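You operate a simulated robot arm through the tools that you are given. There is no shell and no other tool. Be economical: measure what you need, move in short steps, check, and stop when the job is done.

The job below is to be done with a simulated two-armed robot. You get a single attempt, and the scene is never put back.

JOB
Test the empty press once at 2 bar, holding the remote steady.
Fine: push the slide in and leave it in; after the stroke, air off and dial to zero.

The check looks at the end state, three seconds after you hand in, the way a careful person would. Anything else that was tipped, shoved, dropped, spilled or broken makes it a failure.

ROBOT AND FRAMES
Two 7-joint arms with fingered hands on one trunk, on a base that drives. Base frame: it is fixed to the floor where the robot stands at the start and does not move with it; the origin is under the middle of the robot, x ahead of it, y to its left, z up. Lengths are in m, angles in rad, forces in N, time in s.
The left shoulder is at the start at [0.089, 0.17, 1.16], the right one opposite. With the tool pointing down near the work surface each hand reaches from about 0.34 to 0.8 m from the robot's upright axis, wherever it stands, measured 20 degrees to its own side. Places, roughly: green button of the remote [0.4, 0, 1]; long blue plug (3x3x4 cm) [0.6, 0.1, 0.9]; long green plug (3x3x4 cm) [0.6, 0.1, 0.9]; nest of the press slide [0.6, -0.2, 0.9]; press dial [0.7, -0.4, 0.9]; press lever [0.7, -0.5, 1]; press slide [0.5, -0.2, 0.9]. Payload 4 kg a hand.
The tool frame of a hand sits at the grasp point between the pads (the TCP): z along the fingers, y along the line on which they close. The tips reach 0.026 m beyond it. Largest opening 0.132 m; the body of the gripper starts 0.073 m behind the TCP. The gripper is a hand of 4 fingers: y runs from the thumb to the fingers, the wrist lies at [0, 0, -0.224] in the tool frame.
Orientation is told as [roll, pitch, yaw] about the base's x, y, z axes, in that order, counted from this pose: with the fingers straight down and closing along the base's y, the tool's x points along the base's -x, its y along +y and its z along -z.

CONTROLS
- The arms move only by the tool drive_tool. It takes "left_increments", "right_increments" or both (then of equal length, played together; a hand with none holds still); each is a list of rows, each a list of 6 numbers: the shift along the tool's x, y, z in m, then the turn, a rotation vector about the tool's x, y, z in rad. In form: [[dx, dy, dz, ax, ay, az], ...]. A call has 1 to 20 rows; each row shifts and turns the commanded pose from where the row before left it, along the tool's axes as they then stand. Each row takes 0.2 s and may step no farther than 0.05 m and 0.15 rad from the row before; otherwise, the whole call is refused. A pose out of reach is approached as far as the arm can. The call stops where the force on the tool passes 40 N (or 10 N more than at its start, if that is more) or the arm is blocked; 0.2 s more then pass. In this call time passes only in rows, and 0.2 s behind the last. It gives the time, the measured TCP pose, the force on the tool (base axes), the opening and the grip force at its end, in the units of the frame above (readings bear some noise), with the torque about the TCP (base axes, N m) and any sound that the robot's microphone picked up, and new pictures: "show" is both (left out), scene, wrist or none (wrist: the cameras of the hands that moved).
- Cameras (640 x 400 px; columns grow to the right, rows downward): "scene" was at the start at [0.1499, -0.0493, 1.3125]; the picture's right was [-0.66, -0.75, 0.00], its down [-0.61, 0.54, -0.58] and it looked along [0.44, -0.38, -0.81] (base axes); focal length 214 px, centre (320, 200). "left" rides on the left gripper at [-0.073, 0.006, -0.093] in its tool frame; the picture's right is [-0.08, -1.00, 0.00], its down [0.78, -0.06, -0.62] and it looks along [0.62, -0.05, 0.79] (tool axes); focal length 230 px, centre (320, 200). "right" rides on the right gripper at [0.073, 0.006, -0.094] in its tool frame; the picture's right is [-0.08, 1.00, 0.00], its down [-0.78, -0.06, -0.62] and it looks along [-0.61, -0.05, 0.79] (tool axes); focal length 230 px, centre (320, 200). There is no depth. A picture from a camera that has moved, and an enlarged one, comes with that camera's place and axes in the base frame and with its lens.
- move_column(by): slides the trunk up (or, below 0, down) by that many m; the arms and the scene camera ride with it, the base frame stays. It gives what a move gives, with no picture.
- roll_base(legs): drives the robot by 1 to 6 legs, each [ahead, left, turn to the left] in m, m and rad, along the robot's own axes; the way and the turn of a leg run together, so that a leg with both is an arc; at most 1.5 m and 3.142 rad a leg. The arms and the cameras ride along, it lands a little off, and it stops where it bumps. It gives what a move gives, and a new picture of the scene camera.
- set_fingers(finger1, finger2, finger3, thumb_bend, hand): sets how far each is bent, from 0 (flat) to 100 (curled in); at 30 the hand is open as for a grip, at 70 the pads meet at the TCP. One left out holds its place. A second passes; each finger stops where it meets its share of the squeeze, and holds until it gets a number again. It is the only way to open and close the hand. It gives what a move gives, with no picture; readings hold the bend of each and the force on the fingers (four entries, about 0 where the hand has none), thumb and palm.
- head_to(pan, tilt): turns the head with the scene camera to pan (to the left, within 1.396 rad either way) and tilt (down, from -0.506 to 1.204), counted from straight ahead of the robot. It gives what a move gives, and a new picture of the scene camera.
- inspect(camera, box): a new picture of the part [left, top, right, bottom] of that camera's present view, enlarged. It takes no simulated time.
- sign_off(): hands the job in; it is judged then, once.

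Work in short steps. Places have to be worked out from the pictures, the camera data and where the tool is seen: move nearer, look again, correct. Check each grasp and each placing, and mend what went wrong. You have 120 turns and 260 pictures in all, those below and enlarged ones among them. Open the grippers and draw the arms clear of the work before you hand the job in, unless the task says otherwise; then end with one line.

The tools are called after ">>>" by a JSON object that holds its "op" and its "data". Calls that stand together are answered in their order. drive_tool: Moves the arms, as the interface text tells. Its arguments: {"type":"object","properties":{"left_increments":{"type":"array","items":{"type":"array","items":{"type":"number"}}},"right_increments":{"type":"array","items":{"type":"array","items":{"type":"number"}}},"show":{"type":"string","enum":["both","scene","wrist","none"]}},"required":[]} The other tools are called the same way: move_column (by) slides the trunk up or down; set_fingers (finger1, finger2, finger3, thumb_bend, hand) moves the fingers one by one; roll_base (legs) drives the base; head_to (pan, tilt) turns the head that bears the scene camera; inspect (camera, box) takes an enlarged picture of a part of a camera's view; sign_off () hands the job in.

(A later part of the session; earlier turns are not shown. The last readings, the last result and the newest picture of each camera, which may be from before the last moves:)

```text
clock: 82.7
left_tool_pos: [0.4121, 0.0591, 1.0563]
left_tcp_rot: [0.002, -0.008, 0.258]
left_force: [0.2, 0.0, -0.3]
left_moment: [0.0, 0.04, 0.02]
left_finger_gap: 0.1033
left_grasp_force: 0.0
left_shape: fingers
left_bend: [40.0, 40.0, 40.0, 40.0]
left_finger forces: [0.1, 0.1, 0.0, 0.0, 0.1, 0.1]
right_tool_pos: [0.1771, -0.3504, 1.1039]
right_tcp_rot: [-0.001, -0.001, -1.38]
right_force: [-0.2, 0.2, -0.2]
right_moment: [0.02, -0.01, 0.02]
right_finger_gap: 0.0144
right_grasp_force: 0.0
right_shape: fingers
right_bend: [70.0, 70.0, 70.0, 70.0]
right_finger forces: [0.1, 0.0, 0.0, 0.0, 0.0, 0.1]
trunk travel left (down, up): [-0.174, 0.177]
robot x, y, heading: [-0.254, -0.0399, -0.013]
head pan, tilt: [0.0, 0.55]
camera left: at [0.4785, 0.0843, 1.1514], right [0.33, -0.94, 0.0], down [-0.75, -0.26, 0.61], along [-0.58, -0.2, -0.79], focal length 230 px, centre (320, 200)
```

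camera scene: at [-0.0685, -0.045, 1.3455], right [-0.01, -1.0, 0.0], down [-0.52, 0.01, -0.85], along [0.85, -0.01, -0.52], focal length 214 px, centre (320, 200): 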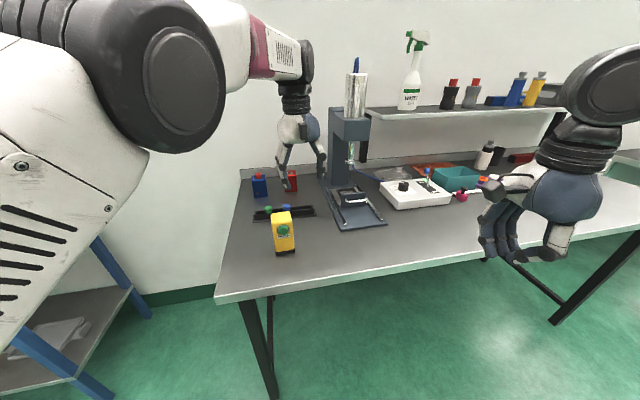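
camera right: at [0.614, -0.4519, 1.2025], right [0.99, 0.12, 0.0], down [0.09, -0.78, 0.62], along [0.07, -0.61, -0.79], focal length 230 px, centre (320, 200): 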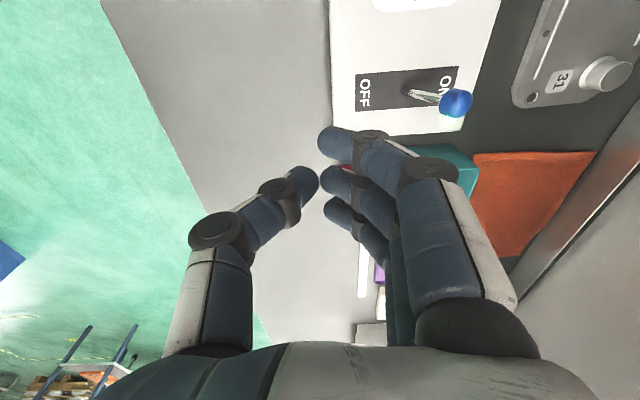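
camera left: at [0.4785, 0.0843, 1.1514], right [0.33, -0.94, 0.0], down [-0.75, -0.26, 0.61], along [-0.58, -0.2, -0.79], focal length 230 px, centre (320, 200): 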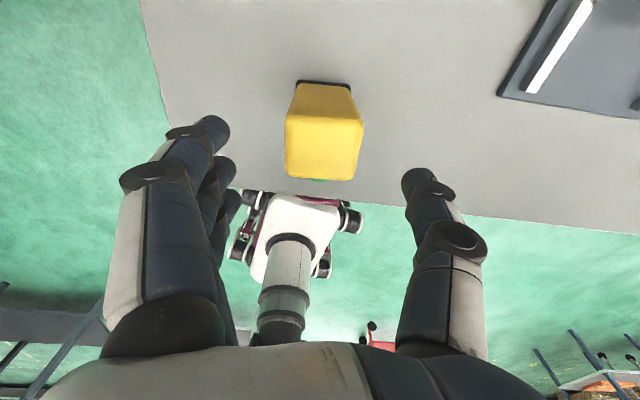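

Centred. Descend to z≈0.961 and close in two stages.

>>> {"op": "drive_tool", "data": {"left_increments": [[0.003, -0.002, 0.035, 0, 0, 0], [0, 0, 0.035, 0, 0, 0], [0, 0, 0.025, 0, 0, 0]], "show": "none"}}

>>> {"op": "set_fingers", "data": {"hand": "left", "finger1": 57, "finger2": 57, "finger3": 57, "thumb_bend": 57}}

>>> {"op": "inspect", "data": {"camera": "left", "box": [80, 80, 560, 380]}}

```text
clock: 83.5
left_tool_pos: [0.4117, 0.0596, 0.9642]
left_tcp_rot: [-0.004, -0.006, 0.267]
left_force: [0.6, 0.0, 0.0]
left_moment: [-0.02, 0.01, 0.02]
left_finger_gap: 0.1032
left_grasp_force: 0.1
left_shape: fingers
left_bend: [40.0, 40.0, 40.0, 40.0]
left_finger forces: [0.0, 0.1, 0.0, 0.1, 0.0, 0.0]
right_tool_pos: [0.1767, -0.3488, 1.1042]
right_tcp_rot: [-0.001, 0.0, -1.382]
right_force: [-0.2, -0.4, -0.5]
right_moment: [-0.01, 0.01, -0.02]
right_finger_gap: 0.0144
right_grasp_force: 0.0
right_shape: fingers
right_bend: [70.0, 70.0, 70.0, 70.0]
right_finger forces: [0.1, 0.1, 0.0, 0.0, 0.0, 0.0]
trunk travel left (down, up): [-0.174, 0.177]
robot x, y, heading: [-0.2553, -0.0383, -0.012]
head pan, tilt: [0.0, 0.55]
```

```text
clock: 84.5
left_tool_pos: [0.4129, 0.0623, 0.9639]
left_tcp_rot: [-0.003, -0.007, 0.268]
left_force: [1.1, -0.5, 5.3]
left_moment: [-0.04, -0.03, 0.0]
left_finger_gap: 0.0588
left_grasp_force: 4.3
left_shape: fingers
left_bend: [55.0, 54.0, 54.0, 54.0]
left_finger forces: [1.0, 1.2, 1.2, 0.0, 4.5, 0.0]
right_tool_pos: [0.1753, -0.3503, 1.1047]
right_tcp_rot: [-0.001, 0.001, -1.38]
right_force: [0.4, -0.1, -0.4]
right_moment: [0.0, 0.03, 0.0]
right_finger_gap: 0.0143
right_grasp_force: 0.1
right_shape: fingers
right_bend: [70.0, 70.0, 70.0, 70.0]
right_finger forces: [0.1, 0.0, 0.1, 0.0, 0.1, 0.0]
trunk travel left (down, up): [-0.174, 0.177]
robot x, y, heading: [-0.2553, -0.0412, -0.014]
head pan, tilt: [0.0, 0.55]
```

```text
1.33 times, centred on (320, 230) of left
camera zoom: at [0.479, 0.0872, 1.0574], right [0.34, -0.94, 0.0], down [-0.74, -0.27, 0.61], along [-0.57, -0.21, -0.79], focal length 307 px, centre (320, 160)
```

zoom: 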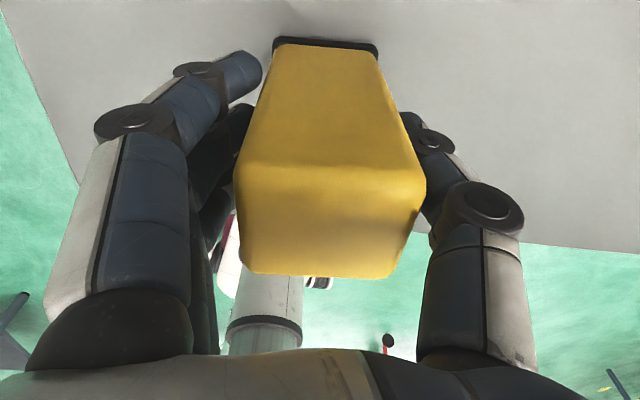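

Balanced contact again; firm up the grip, and shape the right hand with the middle finger as pointer (others curled).

>>> {"op": "set_fingers", "data": {"hand": "left", "finger1": 64, "finger2": 64, "finger3": 64, "thumb_bend": 64}}

>>> {"op": "set_fingers", "data": {"hand": "right", "finger1": 100, "finger2": 68, "finger3": 100, "thumb_bend": 72}}

>>> {"op": "inspect", "data": {"camera": "right", "box": [0, 0, 640, 400]}}

>>> {"op": "head_to", "data": {"pan": 0.1, "tilt": 0.75}}

```text
clock: 85.5
left_tool_pos: [0.4112, 0.0604, 0.962]
left_tcp_rot: [-0.004, -0.004, 0.267]
left_force: [0.8, 0.6, -0.1]
left_moment: [0.02, -0.01, -0.02]
left_finger_gap: 0.0513
left_grasp_force: 15.8
left_shape: fingers
left_bend: [59.0, 56.0, 56.0, 58.0]
left_finger forces: [5.2, 6.2, 6.0, 0.0, 14.9, 0.0]
right_tool_pos: [0.1757, -0.3489, 1.1031]
right_tcp_rot: [0.0, 0.0, -1.381]
right_force: [0.0, -0.4, 1.0]
right_moment: [-0.01, 0.03, -0.01]
right_finger_gap: 0.0147
right_grasp_force: 0.1
right_shape: fingers
right_bend: [70.0, 70.0, 70.0, 70.0]
right_finger forces: [0.1, 0.0, 0.0, 0.0, 0.1, 0.0]
trunk travel left (down, up): [-0.174, 0.177]
robot x, y, heading: [-0.2568, -0.0428, -0.013]
head pan, tilt: [0.0, 0.55]
```

```text
clock: 86.5
left_tool_pos: [0.4132, 0.0599, 0.9642]
left_tcp_rot: [-0.003, -0.008, 0.267]
left_force: [-0.2, -0.3, 0.0]
left_moment: [0.01, -0.04, -0.01]
left_finger_gap: 0.0512
left_grasp_force: 16.1
left_shape: fingers
left_bend: [59.0, 56.0, 56.0, 58.0]
left_finger forces: [5.0, 6.1, 6.0, 0.1, 15.2, 0.0]
right_tool_pos: [0.1759, -0.3501, 1.1034]
right_tcp_rot: [0.001, -0.001, -1.38]
right_force: [1.0, -0.3, 0.0]
right_moment: [-0.04, 0.02, -0.02]
right_finger_gap: 0.0385
right_grasp_force: 0.1
right_shape: fingers
right_bend: [100.0, 68.0, 100.0, 72.0]
right_finger forces: [0.0, 0.1, 0.0, 0.0, 0.0, 0.0]
trunk travel left (down, up): [-0.174, 0.177]
robot x, y, heading: [-0.2546, -0.0403, -0.014]
head pan, tilt: [0.0, 0.55]
```

```text
1.00 times, centred on (320, 200) of right (not enlarged: the box is as wide or as high as the picture)
camera zoom: at [0.1679, -0.2778, 1.1982], right [0.99, 0.11, 0.0], down [0.09, -0.78, 0.62], along [0.07, -0.61, -0.79], focal length 230 px, centre (320, 200)
```

zoom: 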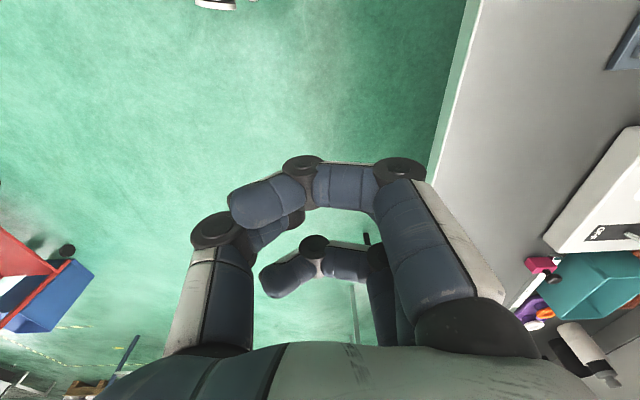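

```text
clock: 87.3
left_tool_pos: [0.4131, 0.0614, 0.9648]
left_tcp_rot: [-0.004, -0.007, 0.267]
left_force: [-0.3, 1.0, 0.3]
left_moment: [0.0, 0.0, 0.0]
left_finger_gap: 0.051
left_grasp_force: 15.3
left_shape: fingers
left_bend: [59.0, 56.0, 56.0, 58.0]
left_finger forces: [5.1, 6.1, 6.0, 0.1, 15.2, 0.0]
right_tool_pos: [0.1765, -0.3493, 1.104]
right_tcp_rot: [0.0, 0.001, -1.38]
right_force: [-0.1, -0.8, -0.1]
right_moment: [0.01, 0.0, -0.01]
right_finger_gap: 0.0386
right_grasp_force: 0.1
right_shape: fingers
right_bend: [100.0, 68.0, 100.0, 72.0]
right_finger forces: [0.0, 0.0, 0.0, 0.0, 0.0, 0.0]
trunk travel left (down, up): [-0.174, 0.177]
robot x, y, heading: [-0.2502, -0.0419, -0.013]
head pan, tilt: [0.099, 0.75]
camera scene: at [-0.0756, -0.0362, 1.3281], right [0.09, -1.0, 0.0], down [-0.68, -0.06, -0.73], along [0.73, 0.06, -0.68], focal length 214 px, centre (320, 200)
```

scene: 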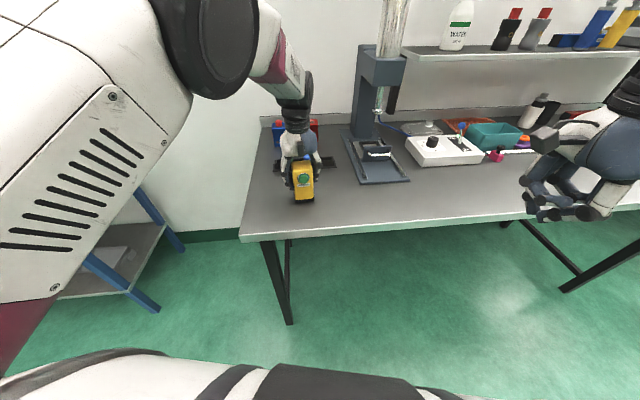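

The hold is firm. For the poke I extend the right middle finger more (bend 45), curl the thumb too, and tilt the hand ~0.9 rad so the finger points forward-down; done at the current clear spot.

>>> {"op": "set_fingers", "data": {"hand": "right", "finger2": 45, "thumb_bend": 90}}

>>> {"op": "drive_tool", "data": {"right_increments": [[0, 0, 0, 0, 0, -0.07], [0, 0, 0, -0.13, 0, 0], [0, 0, 0, -0.13, 0, 0], [0, 0, 0, -0.13, 0, 0], [0, 0, 0, -0.13, 0, 0], [0, 0, 0, -0.13, 0, 0], [0, 0, 0, -0.13, 0, 0], [0, 0, 0, -0.12, 0, 0]]}}

```text
clock: 88.3
left_tool_pos: [0.4129, 0.0611, 0.9633]
left_tcp_rot: [-0.003, -0.006, 0.268]
left_force: [0.1, 0.2, -0.1]
left_moment: [-0.02, 0.0, -0.01]
left_finger_gap: 0.0517
left_grasp_force: 16.2
left_shape: fingers
left_bend: [59.0, 56.0, 56.0, 58.0]
left_finger forces: [5.0, 6.1, 5.9, 0.0, 15.3, 0.0]
right_tool_pos: [0.1757, -0.35, 1.1051]
right_tcp_rot: [0.0, 0.0, -1.379]
right_force: [-0.3, -0.3, 0.1]
right_moment: [0.0, -0.01, -0.01]
right_finger_gap: 0.0378
right_grasp_force: 0.1
right_shape: fingers
right_bend: [100.0, 45.0, 100.0, 90.0]
right_finger forces: [0.0, 0.0, 0.0, 0.0, 0.0, 0.0]
trunk travel left (down, up): [-0.174, 0.177]
robot x, y, heading: [-0.2531, -0.0373, -0.015]
head pan, tilt: [0.099, 0.75]
```

```text
clock: 90.1
left_tool_pos: [0.4126, 0.0608, 0.9638]
left_tcp_rot: [-0.004, -0.007, 0.266]
left_force: [-0.5, 0.0, -0.1]
left_moment: [-0.01, 0.01, -0.01]
left_finger_gap: 0.0517
left_grasp_force: 15.8
left_shape: fingers
left_bend: [59.0, 56.0, 56.0, 58.0]
left_finger forces: [5.1, 5.9, 5.8, 0.0, 15.2, 0.0]
right_tool_pos: [0.2083, -0.3675, 1.1205]
right_tcp_rot: [0.902, 0.0, -1.309]
right_force: [-0.2, 0.4, 0.5]
right_moment: [0.0, 0.0, 0.0]
right_finger_gap: 0.0374
right_grasp_force: 0.1
right_shape: fingers
right_bend: [100.0, 45.0, 100.0, 90.0]
right_finger forces: [0.0, 0.1, 0.1, 0.1, 0.1, 0.0]
right hand out of reach, approached as far as the arm can: row 7, 8
trunk travel left (down, up): [-0.174, 0.177]
robot x, y, heading: [-0.2552, -0.0394, -0.014]
head pan, tilt: [0.099, 0.75]
camera scene: at [-0.0758, -0.0364, 1.3281], right [0.09, -1.0, 0.0], down [-0.68, -0.06, -0.73], along [0.73, 0.06, -0.68], focal length 214 px, centre (320, 200)
camera right: at [0.1215, -0.3166, 1.1831], right [0.62, 0.08, 0.78], down [-0.3, -0.89, 0.34], along [0.73, -0.44, -0.53], focal length 230 px, centre (320, 200)
```

scene: 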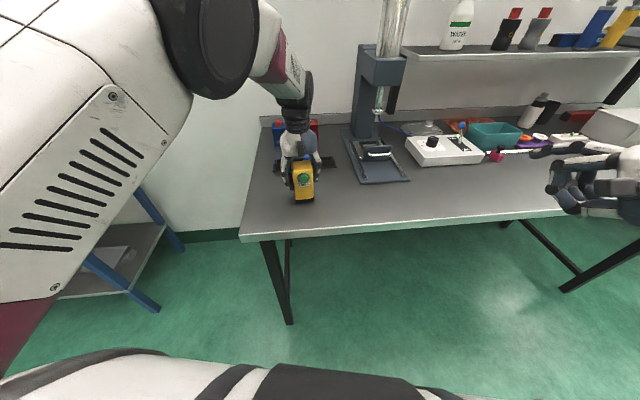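
right: 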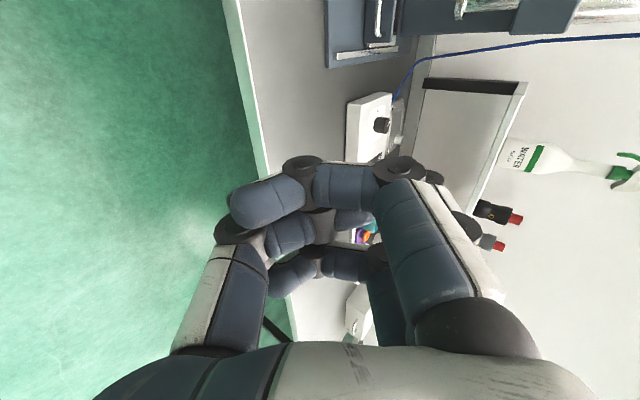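

Pointing posture achieved. I swing the right hand left toward the front of the remote, 70% of the way first.

>>> {"op": "drive_tool", "data": {"right_increments": [[0.0358, 0.0014, 0.0211, 0, 0, 0], [0.0358, 0.0014, 0.0211, 0, 0, 0], [0.0358, 0.0014, 0.0211, 0, 0, 0], [0.0358, 0.0014, 0.0211, 0, 0, 0], [0.0358, 0.0014, 0.0211, 0, 0, 0], [0.0358, 0.0014, 0.0211, 0, 0, 0], [0.0358, 0.0014, 0.0211, 0, 0, 0]]}}

```text
clock: 91.7
left_tool_pos: [0.4127, 0.0621, 0.9632]
left_tcp_rot: [-0.004, -0.006, 0.27]
left_force: [-0.9, 0.2, -0.1]
left_moment: [0.0, 0.02, -0.02]
left_finger_gap: 0.0515
left_grasp_force: 16.0
left_shape: fingers
left_bend: [59.0, 56.0, 56.0, 58.0]
left_finger forces: [4.9, 6.1, 6.0, 0.0, 15.1, 0.0]
right_tool_pos: [0.2802, -0.1016, 1.0461]
right_tcp_rot: [0.898, 0.0, -1.311]
right_force: [0.4, 0.5, 0.0]
right_moment: [-0.01, 0.01, -0.02]
right_finger_gap: 0.0376
right_grasp_force: 0.1
right_shape: fingers
right_bend: [100.0, 45.0, 100.0, 90.0]
right_finger forces: [0.1, 0.1, 0.1, 0.0, 0.0, 0.0]
right hand out of reach, approached as far as the arm can: row 1, 2
trunk travel left (down, up): [-0.174, 0.177]
robot x, y, heading: [-0.253, -0.0403, -0.008]
head pan, tilt: [0.099, 0.75]
camera scene: at [-0.0753, -0.035, 1.328], right [0.09, -1.0, 0.0], down [-0.68, -0.06, -0.73], along [0.73, 0.06, -0.68], focal length 214 px, centre (320, 200)
camera right: at [0.1944, -0.0498, 1.108], right [0.62, 0.09, 0.78], down [-0.3, -0.89, 0.34], along [0.73, -0.44, -0.53], focal length 230 px, centre (320, 200)
```

scene: 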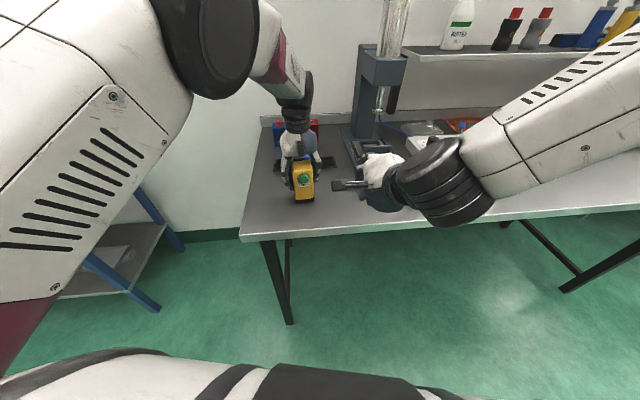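
right: 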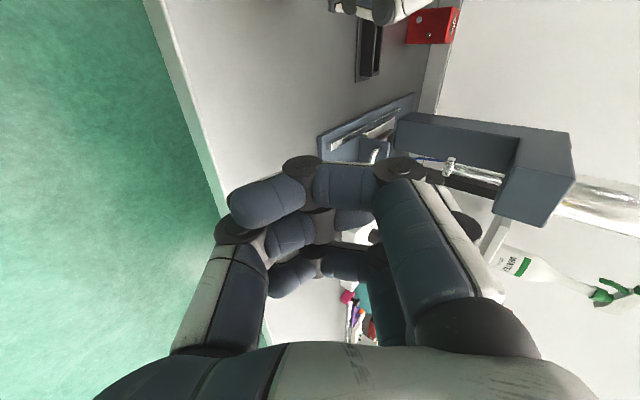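

Zoom in on both hands to locate the pointing fingertip.

>>> {"op": "inspect", "data": {"camera": "scene", "box": [260, 110, 440, 230]}}

```text
3.33 times, centred on (350, 170) of scene
camera zoom: at [-0.0753, -0.035, 1.328], right [0.09, -1.0, 0.0], down [-0.68, -0.06, -0.73], along [0.73, 0.06, -0.68], focal length 715 px, centre (220, 300)
```

zoom: 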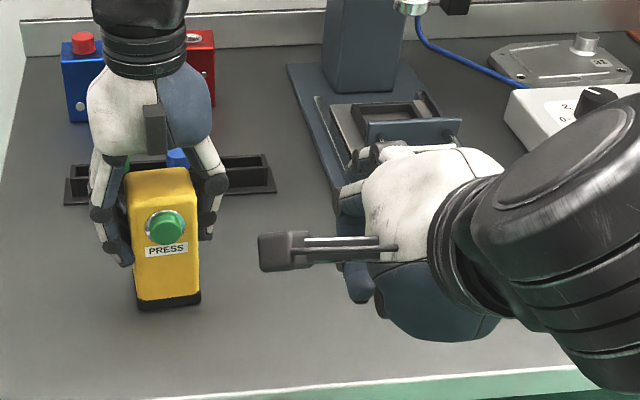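

The pointing finger is hidden from every camera. I switch to an outer finger, so that the wrist camera can see its tip and the button together.

>>> {"op": "set_fingers", "data": {"hand": "right", "finger1": 45, "finger2": 100}}

>>> {"op": "inspect", "data": {"camera": "right", "box": [0, 0, 640, 400]}}

```text
clock: 92.7
left_tool_pos: [0.4129, 0.0614, 0.963]
left_tcp_rot: [-0.006, -0.005, 0.265]
left_force: [1.0, 0.4, 0.6]
left_moment: [0.0, 0.0, 0.01]
left_finger_gap: 0.0513
left_grasp_force: 16.2
left_shape: fingers
left_bend: [59.0, 56.0, 56.0, 58.0]
left_finger forces: [5.0, 6.1, 5.6, 0.0, 15.0, 0.1]
right_tool_pos: [0.2803, -0.1032, 1.0455]
right_tcp_rot: [0.898, -0.002, -1.312]
right_force: [-0.6, 0.1, -0.6]
right_moment: [-0.01, -0.03, 0.0]
right_finger_gap: 0.0349
right_grasp_force: 0.1
right_shape: fingers
right_bend: [45.0, 72.0, 100.0, 91.0]
right_finger forces: [0.0, 0.0, 0.0, 0.0, 0.1, 0.0]
trunk travel left (down, up): [-0.174, 0.177]
robot x, y, heading: [-0.2531, -0.0419, -0.009]
head pan, tilt: [0.099, 0.75]
```

```text
1.00 times, centred on (320, 200) of right (not enlarged: the box is as wide or as high as the picture)
camera zoom: at [0.1942, -0.0513, 1.1084], right [0.62, 0.08, 0.78], down [-0.3, -0.89, 0.34], along [0.72, -0.44, -0.53], focal length 230 px, centre (320, 200)
```

zoom: 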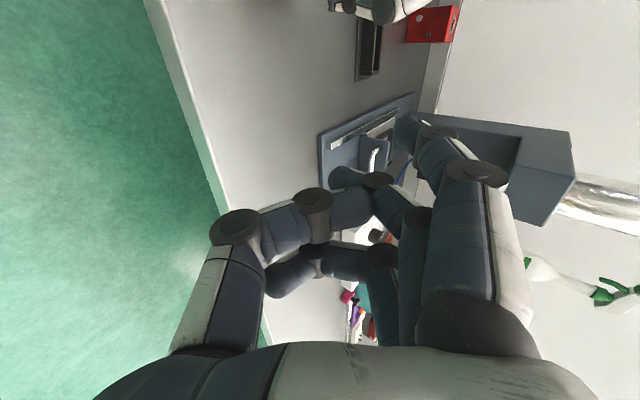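

Finger1 is the visible one and its tip is in view. Finger2 got blocked by the thumb; I tuck it properly.

>>> {"op": "set_fingers", "data": {"hand": "right", "thumb_bend": 40}}

>>> {"op": "set_fingers", "data": {"hand": "right", "finger2": 100}}

>>> {"op": "set_fingers", "data": {"hand": "right", "thumb_bend": 85}}

>>> {"op": "inspect", "data": {"camera": "right", "box": [0, 0, 640, 400]}}

```text
clock: 93.7
left_tool_pos: [0.413, 0.0603, 0.9621]
left_tcp_rot: [-0.003, -0.004, 0.267]
left_force: [0.3, 0.6, 0.5]
left_moment: [0.03, 0.01, -0.01]
left_finger_gap: 0.0514
left_grasp_force: 16.3
left_shape: fingers
left_bend: [59.0, 56.0, 56.0, 58.0]
left_finger forces: [5.0, 6.1, 5.8, 0.0, 15.1, 0.0]
right_tool_pos: [0.2802, -0.1017, 1.0456]
right_tcp_rot: [0.898, 0.001, -1.312]
right_force: [0.2, -0.4, -0.1]
right_moment: [0.0, 0.0, -0.04]
right_finger_gap: 0.0944
right_grasp_force: 0.1
right_shape: fingers
right_bend: [45.0, 100.0, 100.0, 40.0]
right_finger forces: [0.0, 0.0, 0.0, 0.0, 0.0, 0.0]
trunk travel left (down, up): [-0.174, 0.177]
robot x, y, heading: [-0.2543, -0.0398, -0.012]
head pan, tilt: [0.099, 0.75]
```

```text
clock: 94.7
left_tool_pos: [0.4127, 0.0616, 0.9642]
left_tcp_rot: [-0.003, -0.006, 0.266]
left_force: [0.2, -0.1, 0.5]
left_moment: [0.05, -0.01, -0.03]
left_finger_gap: 0.0512
left_grasp_force: 16.2
left_shape: fingers
left_bend: [59.0, 56.0, 56.0, 58.0]
left_finger forces: [4.9, 6.2, 5.8, 0.0, 15.1, 0.1]
right_tool_pos: [0.2817, -0.1028, 1.0448]
right_tcp_rot: [0.899, 0.001, -1.313]
right_force: [0.1, -0.1, 0.4]
right_moment: [-0.01, -0.04, -0.01]
right_finger_gap: 0.0947
right_grasp_force: 0.0
right_shape: fingers
right_bend: [45.0, 100.0, 100.0, 40.0]
right_finger forces: [0.0, 0.1, 0.0, 0.1, 0.0, 0.0]
trunk travel left (down, up): [-0.174, 0.177]
robot x, y, heading: [-0.2531, -0.0403, -0.012]
head pan, tilt: [0.099, 0.75]
```

```text
clock: 95.7
left_tool_pos: [0.4134, 0.0614, 0.9649]
left_tcp_rot: [-0.004, -0.004, 0.267]
left_force: [0.2, 0.0, -0.4]
left_moment: [0.01, -0.01, -0.01]
left_finger_gap: 0.0512
left_grasp_force: 15.8
left_shape: fingers
left_bend: [59.0, 56.0, 56.0, 58.0]
left_finger forces: [5.0, 6.1, 5.8, 0.1, 15.1, 0.0]
right_tool_pos: [0.2817, -0.1025, 1.0456]
right_tcp_rot: [0.899, 0.0, -1.309]
right_force: [-0.1, -0.5, -0.3]
right_moment: [-0.02, 0.01, 0.0]
right_finger_gap: 0.0379
right_grasp_force: 0.1
right_shape: fingers
right_bend: [45.0, 100.0, 100.0, 81.0]
right_finger forces: [0.0, 0.0, 0.1, 0.0, 0.0, 0.0]
trunk travel left (down, up): [-0.174, 0.177]
robot x, y, heading: [-0.2552, -0.041, -0.012]
head pan, tilt: [0.099, 0.75]
```

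```text
1.00 times, centred on (320, 200) of right (not enlarged: the box is as wide or as high as the picture)
camera zoom: at [0.1942, -0.0512, 1.1084], right [0.62, 0.08, 0.78], down [-0.3, -0.89, 0.34], along [0.72, -0.44, -0.53], focal length 230 px, centre (320, 200)
```

zoom: 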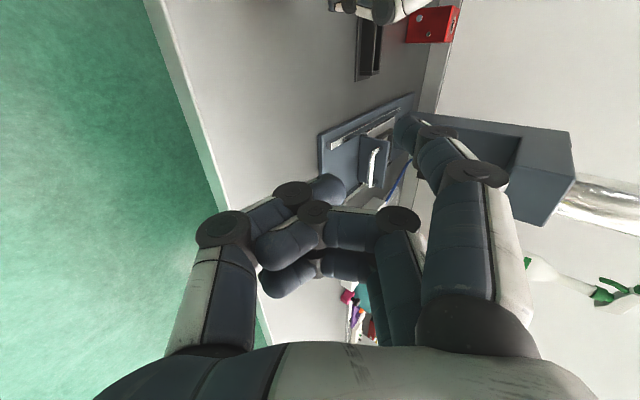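

Fingertip is at ≈(0.022,0.049,0.042) in the tool frame. I bring it to ~3 cm in front of the button.

>>> {"op": "drive_tool", "data": {"right_increments": [[0.0246, -0.0089, 0.0184, 0, 0, 0], [0.0246, -0.0089, 0.0184, 0, 0, 0], [0.0246, -0.0089, 0.0184, 0, 0, 0], [0.0246, -0.0089, 0.0184, 0, 0, 0]]}}

>>> {"op": "inspect", "data": {"camera": "left", "box": [0, 0, 640, 400]}}

```text
clock: 96.7
left_tool_pos: [0.413, 0.0624, 0.9624]
left_tcp_rot: [-0.004, -0.005, 0.266]
left_force: [0.6, -0.4, 0.1]
left_moment: [0.0, 0.0, 0.0]
left_finger_gap: 0.0516
left_grasp_force: 16.3
left_shape: fingers
left_bend: [59.0, 56.0, 56.0, 58.0]
left_finger forces: [4.9, 6.1, 5.8, 0.0, 15.1, 0.0]
right_tool_pos: [0.2904, 0.0029, 0.9721]
right_tcp_rot: [0.901, -0.001, -1.31]
right_force: [-0.2, 0.6, -0.5]
right_moment: [0.0, -0.01, 0.0]
right_finger_gap: 0.0379
right_grasp_force: 0.0
right_shape: fingers
right_bend: [45.0, 100.0, 100.0, 81.0]
right_finger forces: [0.0, 0.1, 0.1, 0.0, 0.1, 0.0]
trunk travel left (down, up): [-0.174, 0.177]
robot x, y, heading: [-0.2511, -0.0408, -0.012]
head pan, tilt: [0.099, 0.75]
camera scene: at [-0.0755, -0.0355, 1.328], right [0.09, -1.0, 0.0], down [-0.68, -0.06, -0.73], along [0.73, 0.06, -0.68], focal length 214 px, centre (320, 200)
camera right: at [0.2042, 0.0546, 1.035], right [0.62, 0.08, 0.78], down [-0.3, -0.89, 0.34], along [0.73, -0.44, -0.53], focal length 230 px, centre (320, 200)
```

scene: 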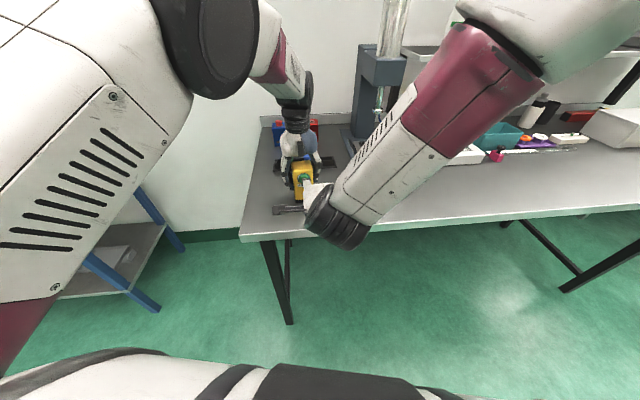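
right: 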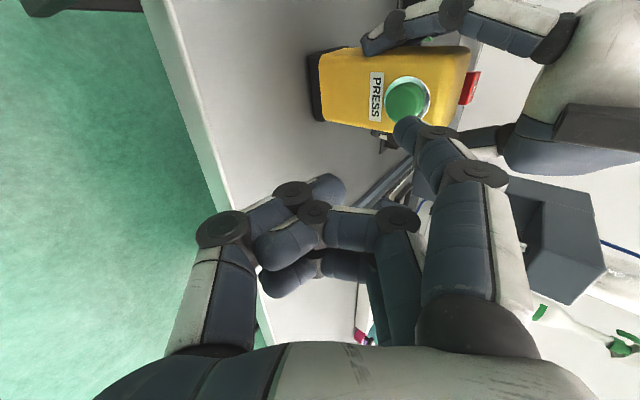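

```text
1.00 times, centred on (320, 200) of left (not enlarged: the box is as wide or as high as the picture)
camera zoom: at [0.4795, 0.0874, 1.0574], right [0.34, -0.94, 0.0], down [-0.74, -0.26, 0.61], along [-0.58, -0.21, -0.79], focal length 230 px, centre (320, 200)
```

zoom: 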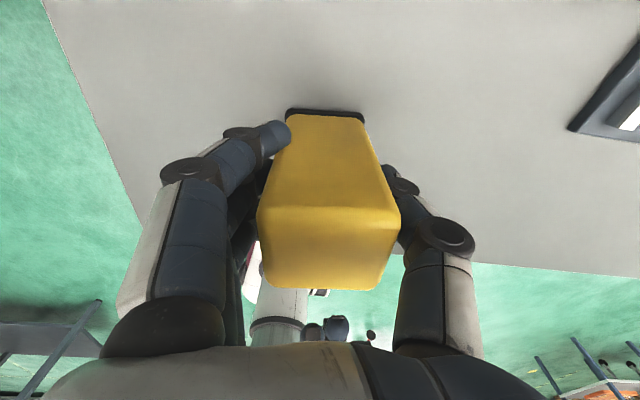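

The wrist view shows fingertip and button together; button is ~8 mm lower and ~4 mm further left than the tip's line. I correct and advance 1.5 cm.

>>> {"op": "drive_tool", "data": {"right_increments": [[0.0041, -0.0063, 0.005, 0, 0, 0], [0, 0.0047, 0.0059, 0, 0, 0], [0, 0.0047, 0.0059, 0, 0, 0]], "show": "wrist"}}

>>> {"op": "inspect", "data": {"camera": "right", "box": [300, 30, 500, 190]}}

```text
clock: 97.5
left_tool_pos: [0.4128, 0.0606, 0.9638]
left_tcp_rot: [-0.003, -0.005, 0.269]
left_force: [-0.6, -0.3, -0.4]
left_moment: [-0.01, 0.01, 0.02]
left_finger_gap: 0.0516
left_grasp_force: 15.8
left_shape: fingers
left_bend: [59.0, 56.0, 56.0, 58.0]
left_finger forces: [4.9, 6.1, 5.7, 0.1, 15.1, 0.0]
right_tool_pos: [0.3047, 0.0096, 0.9637]
right_tcp_rot: [0.899, 0.001, -1.313]
right_force: [-0.6, 0.7, -0.7]
right_moment: [-0.01, 0.04, 0.0]
right_finger_gap: 0.0375
right_grasp_force: 0.0
right_shape: fingers
right_bend: [45.0, 100.0, 100.0, 81.0]
right_finger forces: [0.0, 0.0, 0.1, 0.0, 0.1, 0.0]
trunk travel left (down, up): [-0.174, 0.177]
robot x, y, heading: [-0.2545, -0.0394, -0.013]
head pan, tilt: [0.099, 0.75]
camera right: at [0.2183, 0.0612, 1.0264], right [0.62, 0.08, 0.78], down [-0.3, -0.89, 0.34], along [0.72, -0.44, -0.53], focal length 230 px, centre (320, 200)
```

right: 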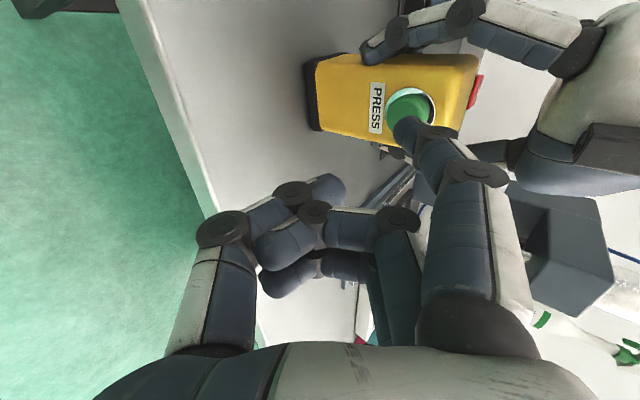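

```text
2.50 times, centred on (400, 110) of right
camera zoom: at [0.2183, 0.0612, 1.0264], right [0.62, 0.08, 0.78], down [-0.3, -0.89, 0.34], along [0.72, -0.44, -0.53], focal length 575 px, centre (120, 425)
```

zoom: 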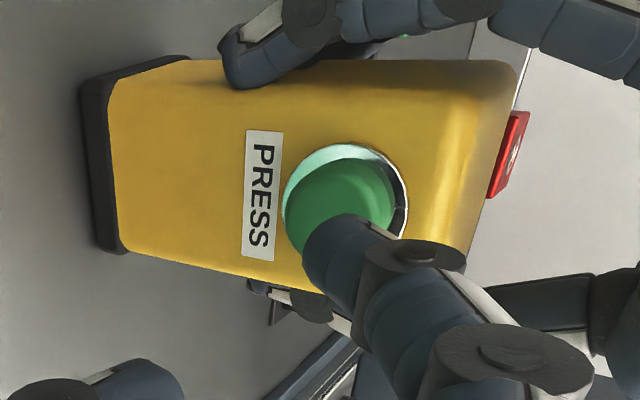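

Nearly lined up; I trim 4 mm left and 4 mm lower and press in 4 mm steps.

>>> {"op": "drive_tool", "data": {"right_increments": [[0.0042, -0.0031, 0.0025, 0, 0, 0], [0, 0.0025, 0.0031, 0, 0, 0], [0, 0.0025, 0.0031, 0, 0, 0], [0, 0.0025, 0.0031, 0, 0, 0], [0, 0.0019, 0.0023, 0, 0, 0]], "show": "both"}}

```text
clock: 98.7
left_tool_pos: [0.4127, 0.0614, 0.9627]
left_tcp_rot: [-0.003, -0.006, 0.267]
left_force: [0.3, 0.5, 0.0]
left_moment: [0.02, 0.02, 0.01]
left_finger_gap: 0.0514
left_grasp_force: 15.8
left_shape: fingers
left_bend: [59.0, 56.0, 56.0, 58.0]
left_finger forces: [4.9, 6.1, 5.7, 0.1, 15.2, 0.1]
right_tool_pos: [0.3165, 0.0166, 0.9595]
right_tcp_rot: [0.899, 0.0, -1.31]
right_force: [-0.2, 0.4, 0.1]
right_moment: [-0.01, 0.02, -0.02]
right_finger_gap: 0.0379
right_grasp_force: 0.0
right_shape: fingers
right_bend: [45.0, 100.0, 100.0, 81.0]
right_finger forces: [0.0, 0.0, 0.0, 0.1, 0.0, 0.1]
trunk travel left (down, up): [-0.174, 0.177]
robot x, y, heading: [-0.2524, -0.0401, -0.014]
head pan, tilt: [0.099, 0.75]
camera scene: at [-0.0756, -0.0361, 1.3281], right [0.09, -1.0, 0.0], down [-0.68, -0.06, -0.73], along [0.73, 0.06, -0.68], focal length 214 px, centre (320, 200)
camera right: at [0.2311, 0.0685, 1.0229], right [0.62, 0.08, 0.78], down [-0.3, -0.89, 0.34], along [0.73, -0.44, -0.53], focal length 230 px, centre (320, 200)
```

scene: 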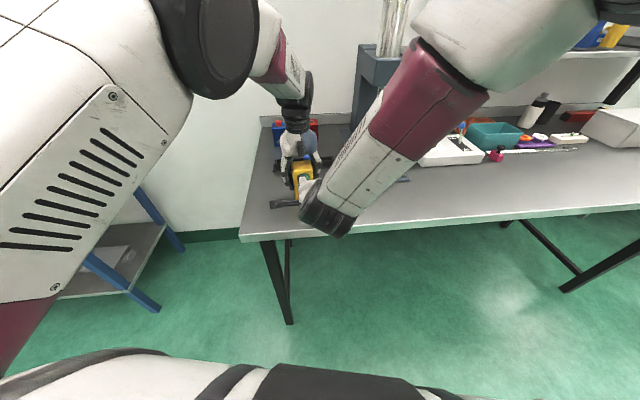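
right: 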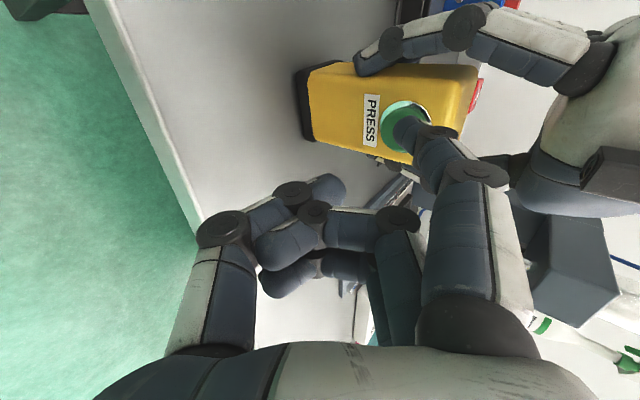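

Tip right over the button, not yet touching. Continue in 3 mm steps.

>>> {"op": "drive_tool", "data": {"right_increments": [[0, 0.0019, 0.0023, 0, 0, 0], [0, 0.0019, 0.0023, 0, 0, 0], [0, 0.0019, 0.0023, 0, 0, 0], [0, 0.0019, 0.0023, 0, 0, 0]], "show": "wrist"}}

```text
clock: 99.7
left_tool_pos: [0.4132, 0.06, 0.962]
left_tcp_rot: [-0.003, -0.007, 0.267]
left_force: [2.9, -0.1, -0.5]
left_moment: [-0.01, 0.02, -0.01]
left_finger_gap: 0.0513
left_grasp_force: 16.4
left_shape: fingers
left_bend: [60.0, 56.0, 57.0, 58.0]
left_finger forces: [5.4, 6.0, 6.1, 0.0, 15.4, 0.0]
right_tool_pos: [0.3306, 0.0212, 0.9617]
right_tcp_rot: [0.901, 0.003, -1.315]
right_force: [-3.8, 0.4, 0.6]
right_moment: [0.01, -0.12, 0.09]
right_finger_gap: 0.0359
right_grasp_force: 2.1
right_shape: fingers
right_bend: [47.0, 100.0, 100.0, 81.0]
right_finger forces: [3.3, 0.0, 0.1, 0.0, 0.0, 0.0]
trunk travel left (down, up): [-0.174, 0.177]
robot x, y, heading: [-0.2535, -0.044, -0.013]
head pan, tilt: [0.099, 0.75]
heard: click
camera right: at [0.2438, 0.0715, 1.0243], right [0.62, 0.08, 0.78], down [-0.3, -0.89, 0.33], along [0.72, -0.44, -0.53], focal length 230 px, centre (320, 200)
```

right: 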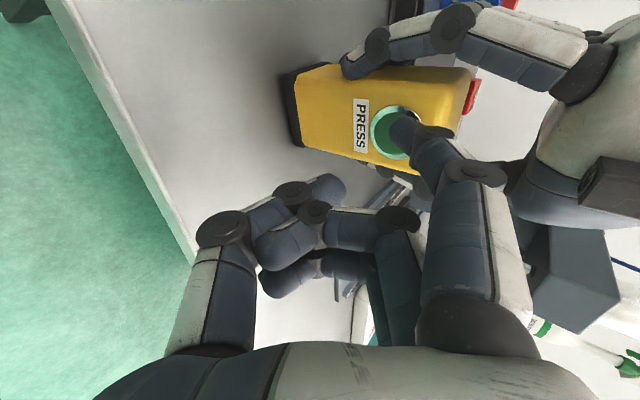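

A click: the button is pressed. I hold still for a second and watch/listen for the stroke.

>>> {"op": "drive_tool", "data": {"right_increments": [[0, 0, 0, 0, 0, 0], [0, 0, 0, 0, 0, 0], [0, 0, 0, 0, 0, 0], [0, 0, 0, 0, 0, 0]], "show": "scene"}}

```text
clock: 100.7
left_tool_pos: [0.4136, 0.0605, 0.9643]
left_tcp_rot: [-0.004, -0.005, 0.268]
left_force: [3.2, 0.8, -1.2]
left_moment: [0.0, 0.02, 0.01]
left_finger_gap: 0.0514
left_grasp_force: 16.6
left_shape: fingers
left_bend: [60.0, 56.0, 57.0, 58.0]
left_finger forces: [5.5, 5.9, 5.8, 0.1, 15.5, 0.0]
right_tool_pos: [0.3298, 0.0204, 0.9604]
right_tcp_rot: [0.901, 0.004, -1.314]
right_force: [-3.4, -0.1, 1.0]
right_moment: [0.06, -0.13, 0.09]
right_finger_gap: 0.036
right_grasp_force: 1.9
right_shape: fingers
right_bend: [47.0, 100.0, 100.0, 81.0]
right_finger forces: [3.5, 0.0, 0.0, 0.0, 0.0, 0.0]
trunk travel left (down, up): [-0.174, 0.177]
robot x, y, heading: [-0.2552, -0.0436, -0.013]
head pan, tilt: [0.099, 0.75]
camera scene: at [-0.0756, -0.0361, 1.3281], right [0.09, -1.0, 0.0], down [-0.68, -0.06, -0.73], along [0.73, 0.06, -0.68], focal length 214 px, centre (320, 200)
```

scene: 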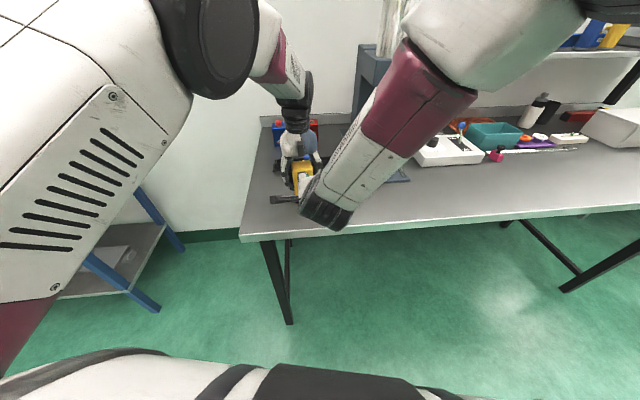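

I release the button straight back and watch the press.

>>> {"op": "drive_tool", "data": {"right_increments": [[0, -0.0062, -0.0078, 0, 0, 0], [0, -0.0124, -0.0157, 0, 0, 0], [0, -0.0124, -0.0157, 0, 0, 0], [-0.03, -0.0062, -0.0078, 0, 0, 0], [-0.04, 0, -0.01, 0, 0, 0], [-0.04, 0, -0.01, 0, 0, 0], [-0.04, 0, -0.01, 0, 0, 0], [-0.04, 0, -0.01, 0, 0, 0], [-0.04, 0, -0.01, 0, 0, 0]], "show": "scene"}}

```text
clock: 102.7
left_tool_pos: [0.4127, 0.0596, 0.9648]
left_tcp_rot: [-0.003, -0.007, 0.267]
left_force: [0.3, 0.1, -0.3]
left_moment: [0.0, -0.04, -0.01]
left_finger_gap: 0.0514
left_grasp_force: 15.6
left_shape: fingers
left_bend: [60.0, 56.0, 57.0, 58.0]
left_finger forces: [5.0, 6.0, 5.8, 0.0, 15.1, 0.1]
right_tool_pos: [0.2904, -0.231, 0.9894]
right_tcp_rot: [0.901, 0.003, -1.31]
right_force: [-0.3, -0.1, 0.0]
right_moment: [0.02, -0.01, 0.01]
right_finger_gap: 0.0379
right_grasp_force: 0.1
right_shape: fingers
right_bend: [45.0, 100.0, 100.0, 81.0]
right_finger forces: [0.0, 0.0, 0.0, 0.0, 0.0, 0.0]
trunk travel left (down, up): [-0.174, 0.177]
robot x, y, heading: [-0.2538, -0.0398, -0.011]
head pan, tilt: [0.099, 0.75]
camera scene: at [-0.0762, -0.0371, 1.3282], right [0.09, -1.0, 0.0], down [-0.68, -0.06, -0.73], along [0.73, 0.06, -0.68], focal length 214 px, centre (320, 200)
```

scene: 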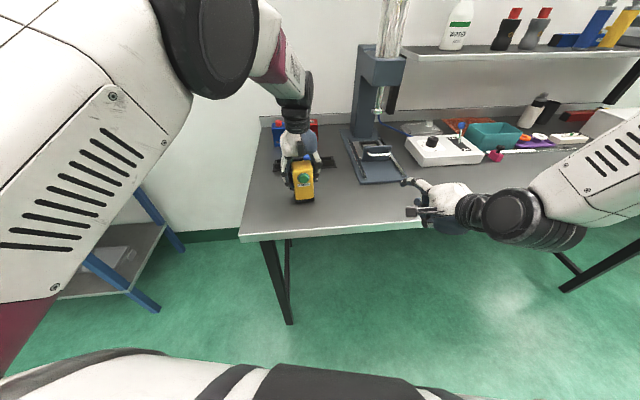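

Inspect the press and control box.

>>> {"op": "inspect", "data": {"camera": "scene", "box": [330, 30, 500, 190]}}

```text
2.50 times, centred on (415, 110) of scene
camera zoom: at [-0.0762, -0.0371, 1.3282], right [0.09, -1.0, 0.0], down [-0.68, -0.06, -0.73], along [0.73, 0.06, -0.68], focal length 536 px, centre (82, 425)
```

zoom: 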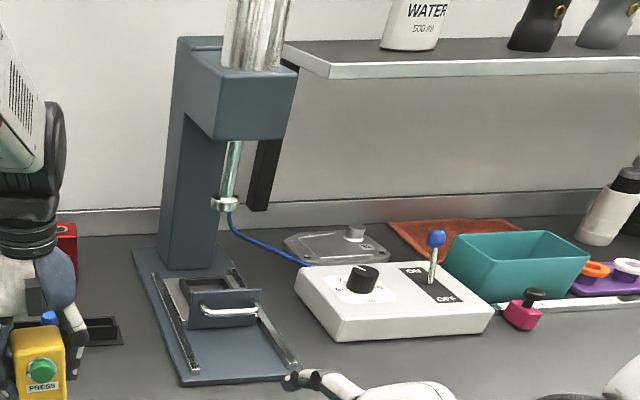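

>>> {"op": "inspect", "data": {"camera": "scene", "box": [400, 110, 480, 170]}}

>>> {"op": "inspect", "data": {"camera": "scene", "box": [335, 70, 425, 190]}}

```text
6.67 times, centred on (440, 140) of scene
camera zoom: at [-0.0762, -0.0371, 1.3282], right [0.09, -1.0, 0.0], down [-0.68, -0.06, -0.73], along [0.73, 0.06, -0.68], focal length 1430 px, centre (-480, 600)
```

zoom: 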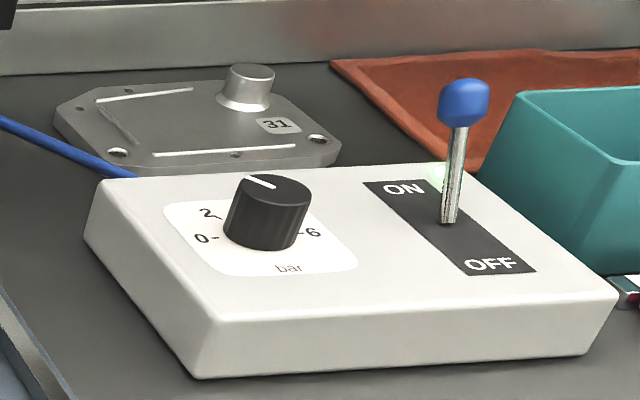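

```text
3.33 times, centred on (380, 130) of scene
camera zoom: at [-0.0762, -0.0371, 1.3282], right [0.09, -1.0, 0.0], down [-0.68, -0.06, -0.73], along [0.73, 0.06, -0.68], focal length 715 px, centre (120, 433)
```

zoom: 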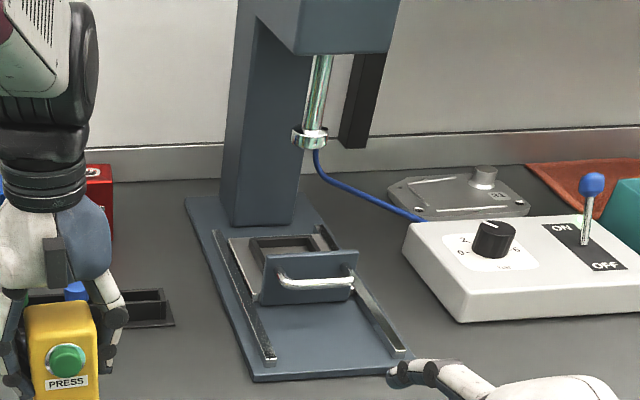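

Everything is set as required, the button actuated with a click while held firm, and the ram is up again. I release the remote: open the left hand and lift straight up.

>>> {"op": "set_fingers", "data": {"hand": "left", "finger1": 42, "finger2": 42, "finger3": 42, "thumb_bend": 42}}

>>> {"op": "drive_tool", "data": {"left_increments": [[0, 0, -0.025, 0, 0, 0], [0, 0, -0.04, 0, 0, 0], [0, 0, -0.04, 0, 0, 0], [0, 0, -0.045, 0, 0, 0], [0, 0, -0.045, 0, 0, 0]], "show": "both"}}

```text
clock: 103.7
left_tool_pos: [0.4117, 0.0622, 0.9631]
left_tcp_rot: [-0.003, -0.005, 0.268]
left_force: [-0.6, -0.4, 0.0]
left_moment: [0.03, -0.02, 0.02]
left_finger_gap: 0.0963
left_grasp_force: 0.1
left_shape: fingers
left_bend: [42.0, 42.0, 42.0, 42.0]
left_finger forces: [0.0, 0.0, 0.0, 0.0, 0.0, 0.1]
right_tool_pos: [0.2904, -0.2298, 0.9896]
right_tcp_rot: [0.897, 0.0, -1.312]
right_force: [0.0, -0.3, 1.4]
right_moment: [-0.03, 0.0, 0.01]
right_finger_gap: 0.0378
right_grasp_force: 0.1
right_shape: fingers
right_bend: [45.0, 100.0, 100.0, 81.0]
right_finger forces: [0.0, 0.0, 0.0, 0.1, 0.1, 0.1]
trunk travel left (down, up): [-0.174, 0.177]
robot x, y, heading: [-0.2537, -0.0389, -0.012]
head pan, tilt: [0.099, 0.75]
```

```text
clock: 104.9
left_tool_pos: [0.4043, 0.0545, 1.1588]
left_tcp_rot: [0.001, -0.008, 0.254]
left_force: [0.0, -0.6, 0.1]
left_moment: [-0.05, -0.04, 0.04]
left_finger_gap: 0.0965
left_grasp_force: 0.0
left_shape: fingers
left_bend: [42.0, 42.0, 42.0, 42.0]
left_finger forces: [0.0, 0.1, 0.0, 0.0, 0.0, 0.0]
right_tool_pos: [0.29, -0.2292, 0.9893]
right_tcp_rot: [0.9, -0.002, -1.31]
right_force: [-0.3, -0.3, -0.7]
right_moment: [-0.02, -0.07, 0.0]
right_finger_gap: 0.0375
right_grasp_force: 0.1
right_shape: fingers
right_bend: [45.0, 100.0, 100.0, 81.0]
right_finger forces: [0.0, 0.1, 0.1, 0.0, 0.0, 0.1]
trunk travel left (down, up): [-0.174, 0.177]
robot x, y, heading: [-0.252, -0.0406, -0.013]
head pan, tilt: [0.099, 0.75]
camera scene: at [-0.0761, -0.0358, 1.3282], right [0.09, -1.0, 0.0], down [-0.68, -0.06, -0.73], along [0.73, 0.06, -0.68], focal length 214 px, centre (320, 200)
camera left: at [0.4727, 0.0794, 1.2537], right [0.33, -0.95, 0.0], down [-0.75, -0.26, 0.61], along [-0.58, -0.2, -0.79], focal length 230 px, centre (320, 200)
```

scene: 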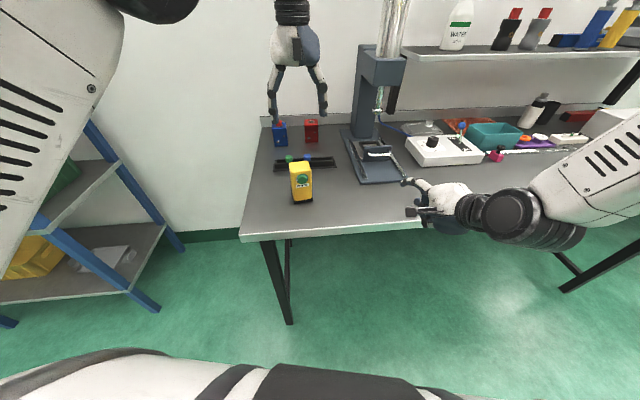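
left: 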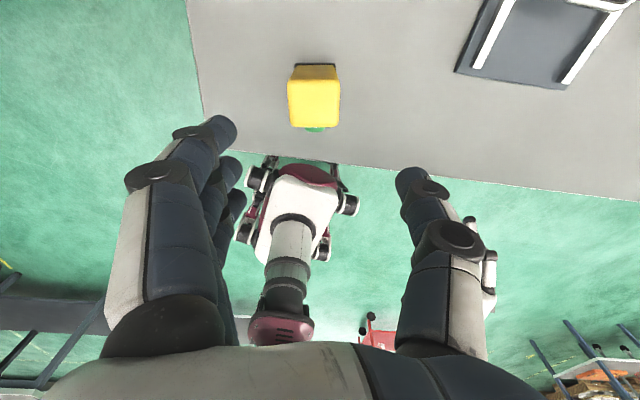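

Remote stands undisturbed. I retract both arms: left back and up-left, right up and straightened.

>>> {"op": "drive_tool", "data": {"left_increments": [[0.0327, 0.031, -0.0045, 0, 0, 0], [0.0327, 0.031, -0.0045, 0, 0, 0], [0.0327, 0.031, -0.0045, 0, 0, 0], [0.0327, 0.031, -0.0045, 0, 0, 0], [0.0327, 0.031, -0.0045, 0, 0, 0], [0.0327, 0.031, -0.0045, 0, 0, 0], [0.0327, 0.031, -0.0045, 0, 0, 0], [0.0327, 0.031, -0.0045, 0, 0, 0], [0.0327, 0.031, -0.0045, 0, 0, 0]], "right_increments": [[0, 0.039, -0.031, 0, 0, 0], [0, 0.039, -0.031, 0, 0, 0], [0, 0, 0, 0.13, 0, 0], [0, 0, 0, 0.13, 0, 0], [0, 0, 0, 0.13, 0, 0], [0, 0, 0, 0.13, 0, 0], [0, 0, 0, 0.13, 0, 0], [0, 0, 0, 0.13, 0, 0], [0, 0, 0, 0.12, 0, 0.06]], "show": "scene"}}

```text
clock: 106.9
left_tool_pos: [0.1662, 0.3198, 1.1616]
left_tcp_rot: [-0.066, 0.004, 0.274]
left_force: [0.0, 1.0, -0.5]
left_moment: [-0.01, -0.01, 0.03]
left_finger_gap: 0.0969
left_grasp_force: 0.2
left_shape: fingers
left_bend: [42.0, 42.0, 42.0, 42.0]
left_finger forces: [0.1, 0.1, 0.0, 0.0, 0.0, 0.0]
left hand out of reach, approached as far as the arm can: row 4, 5, 6, 7, 8, 9
right_tool_pos: [0.2942, -0.2263, 1.0827]
right_tcp_rot: [-0.003, 0.003, -1.37]
right_force: [-1.1, 0.3, 0.6]
right_moment: [0.04, -0.05, 0.01]
right_finger_gap: 0.038
right_grasp_force: 0.0
right_shape: fingers
right_bend: [45.0, 100.0, 100.0, 81.0]
right_finger forces: [0.0, 0.0, 0.0, 0.1, 0.1, 0.1]
right hand out of reach, approached as far as the arm can: row 2
trunk travel left (down, up): [-0.174, 0.177]
robot x, y, heading: [-0.2522, -0.038, -0.011]
head pan, tilt: [0.099, 0.75]
camera scene: at [-0.0755, -0.0357, 1.328], right [0.09, -1.0, 0.0], down [-0.68, -0.06, -0.73], along [0.73, 0.06, -0.68], focal length 214 px, centre (320, 200)
```

scene: 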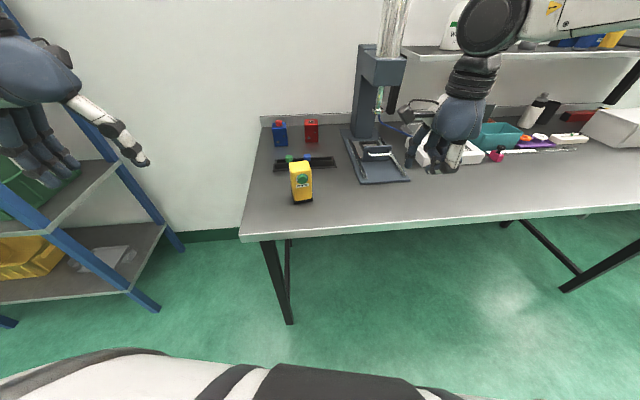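

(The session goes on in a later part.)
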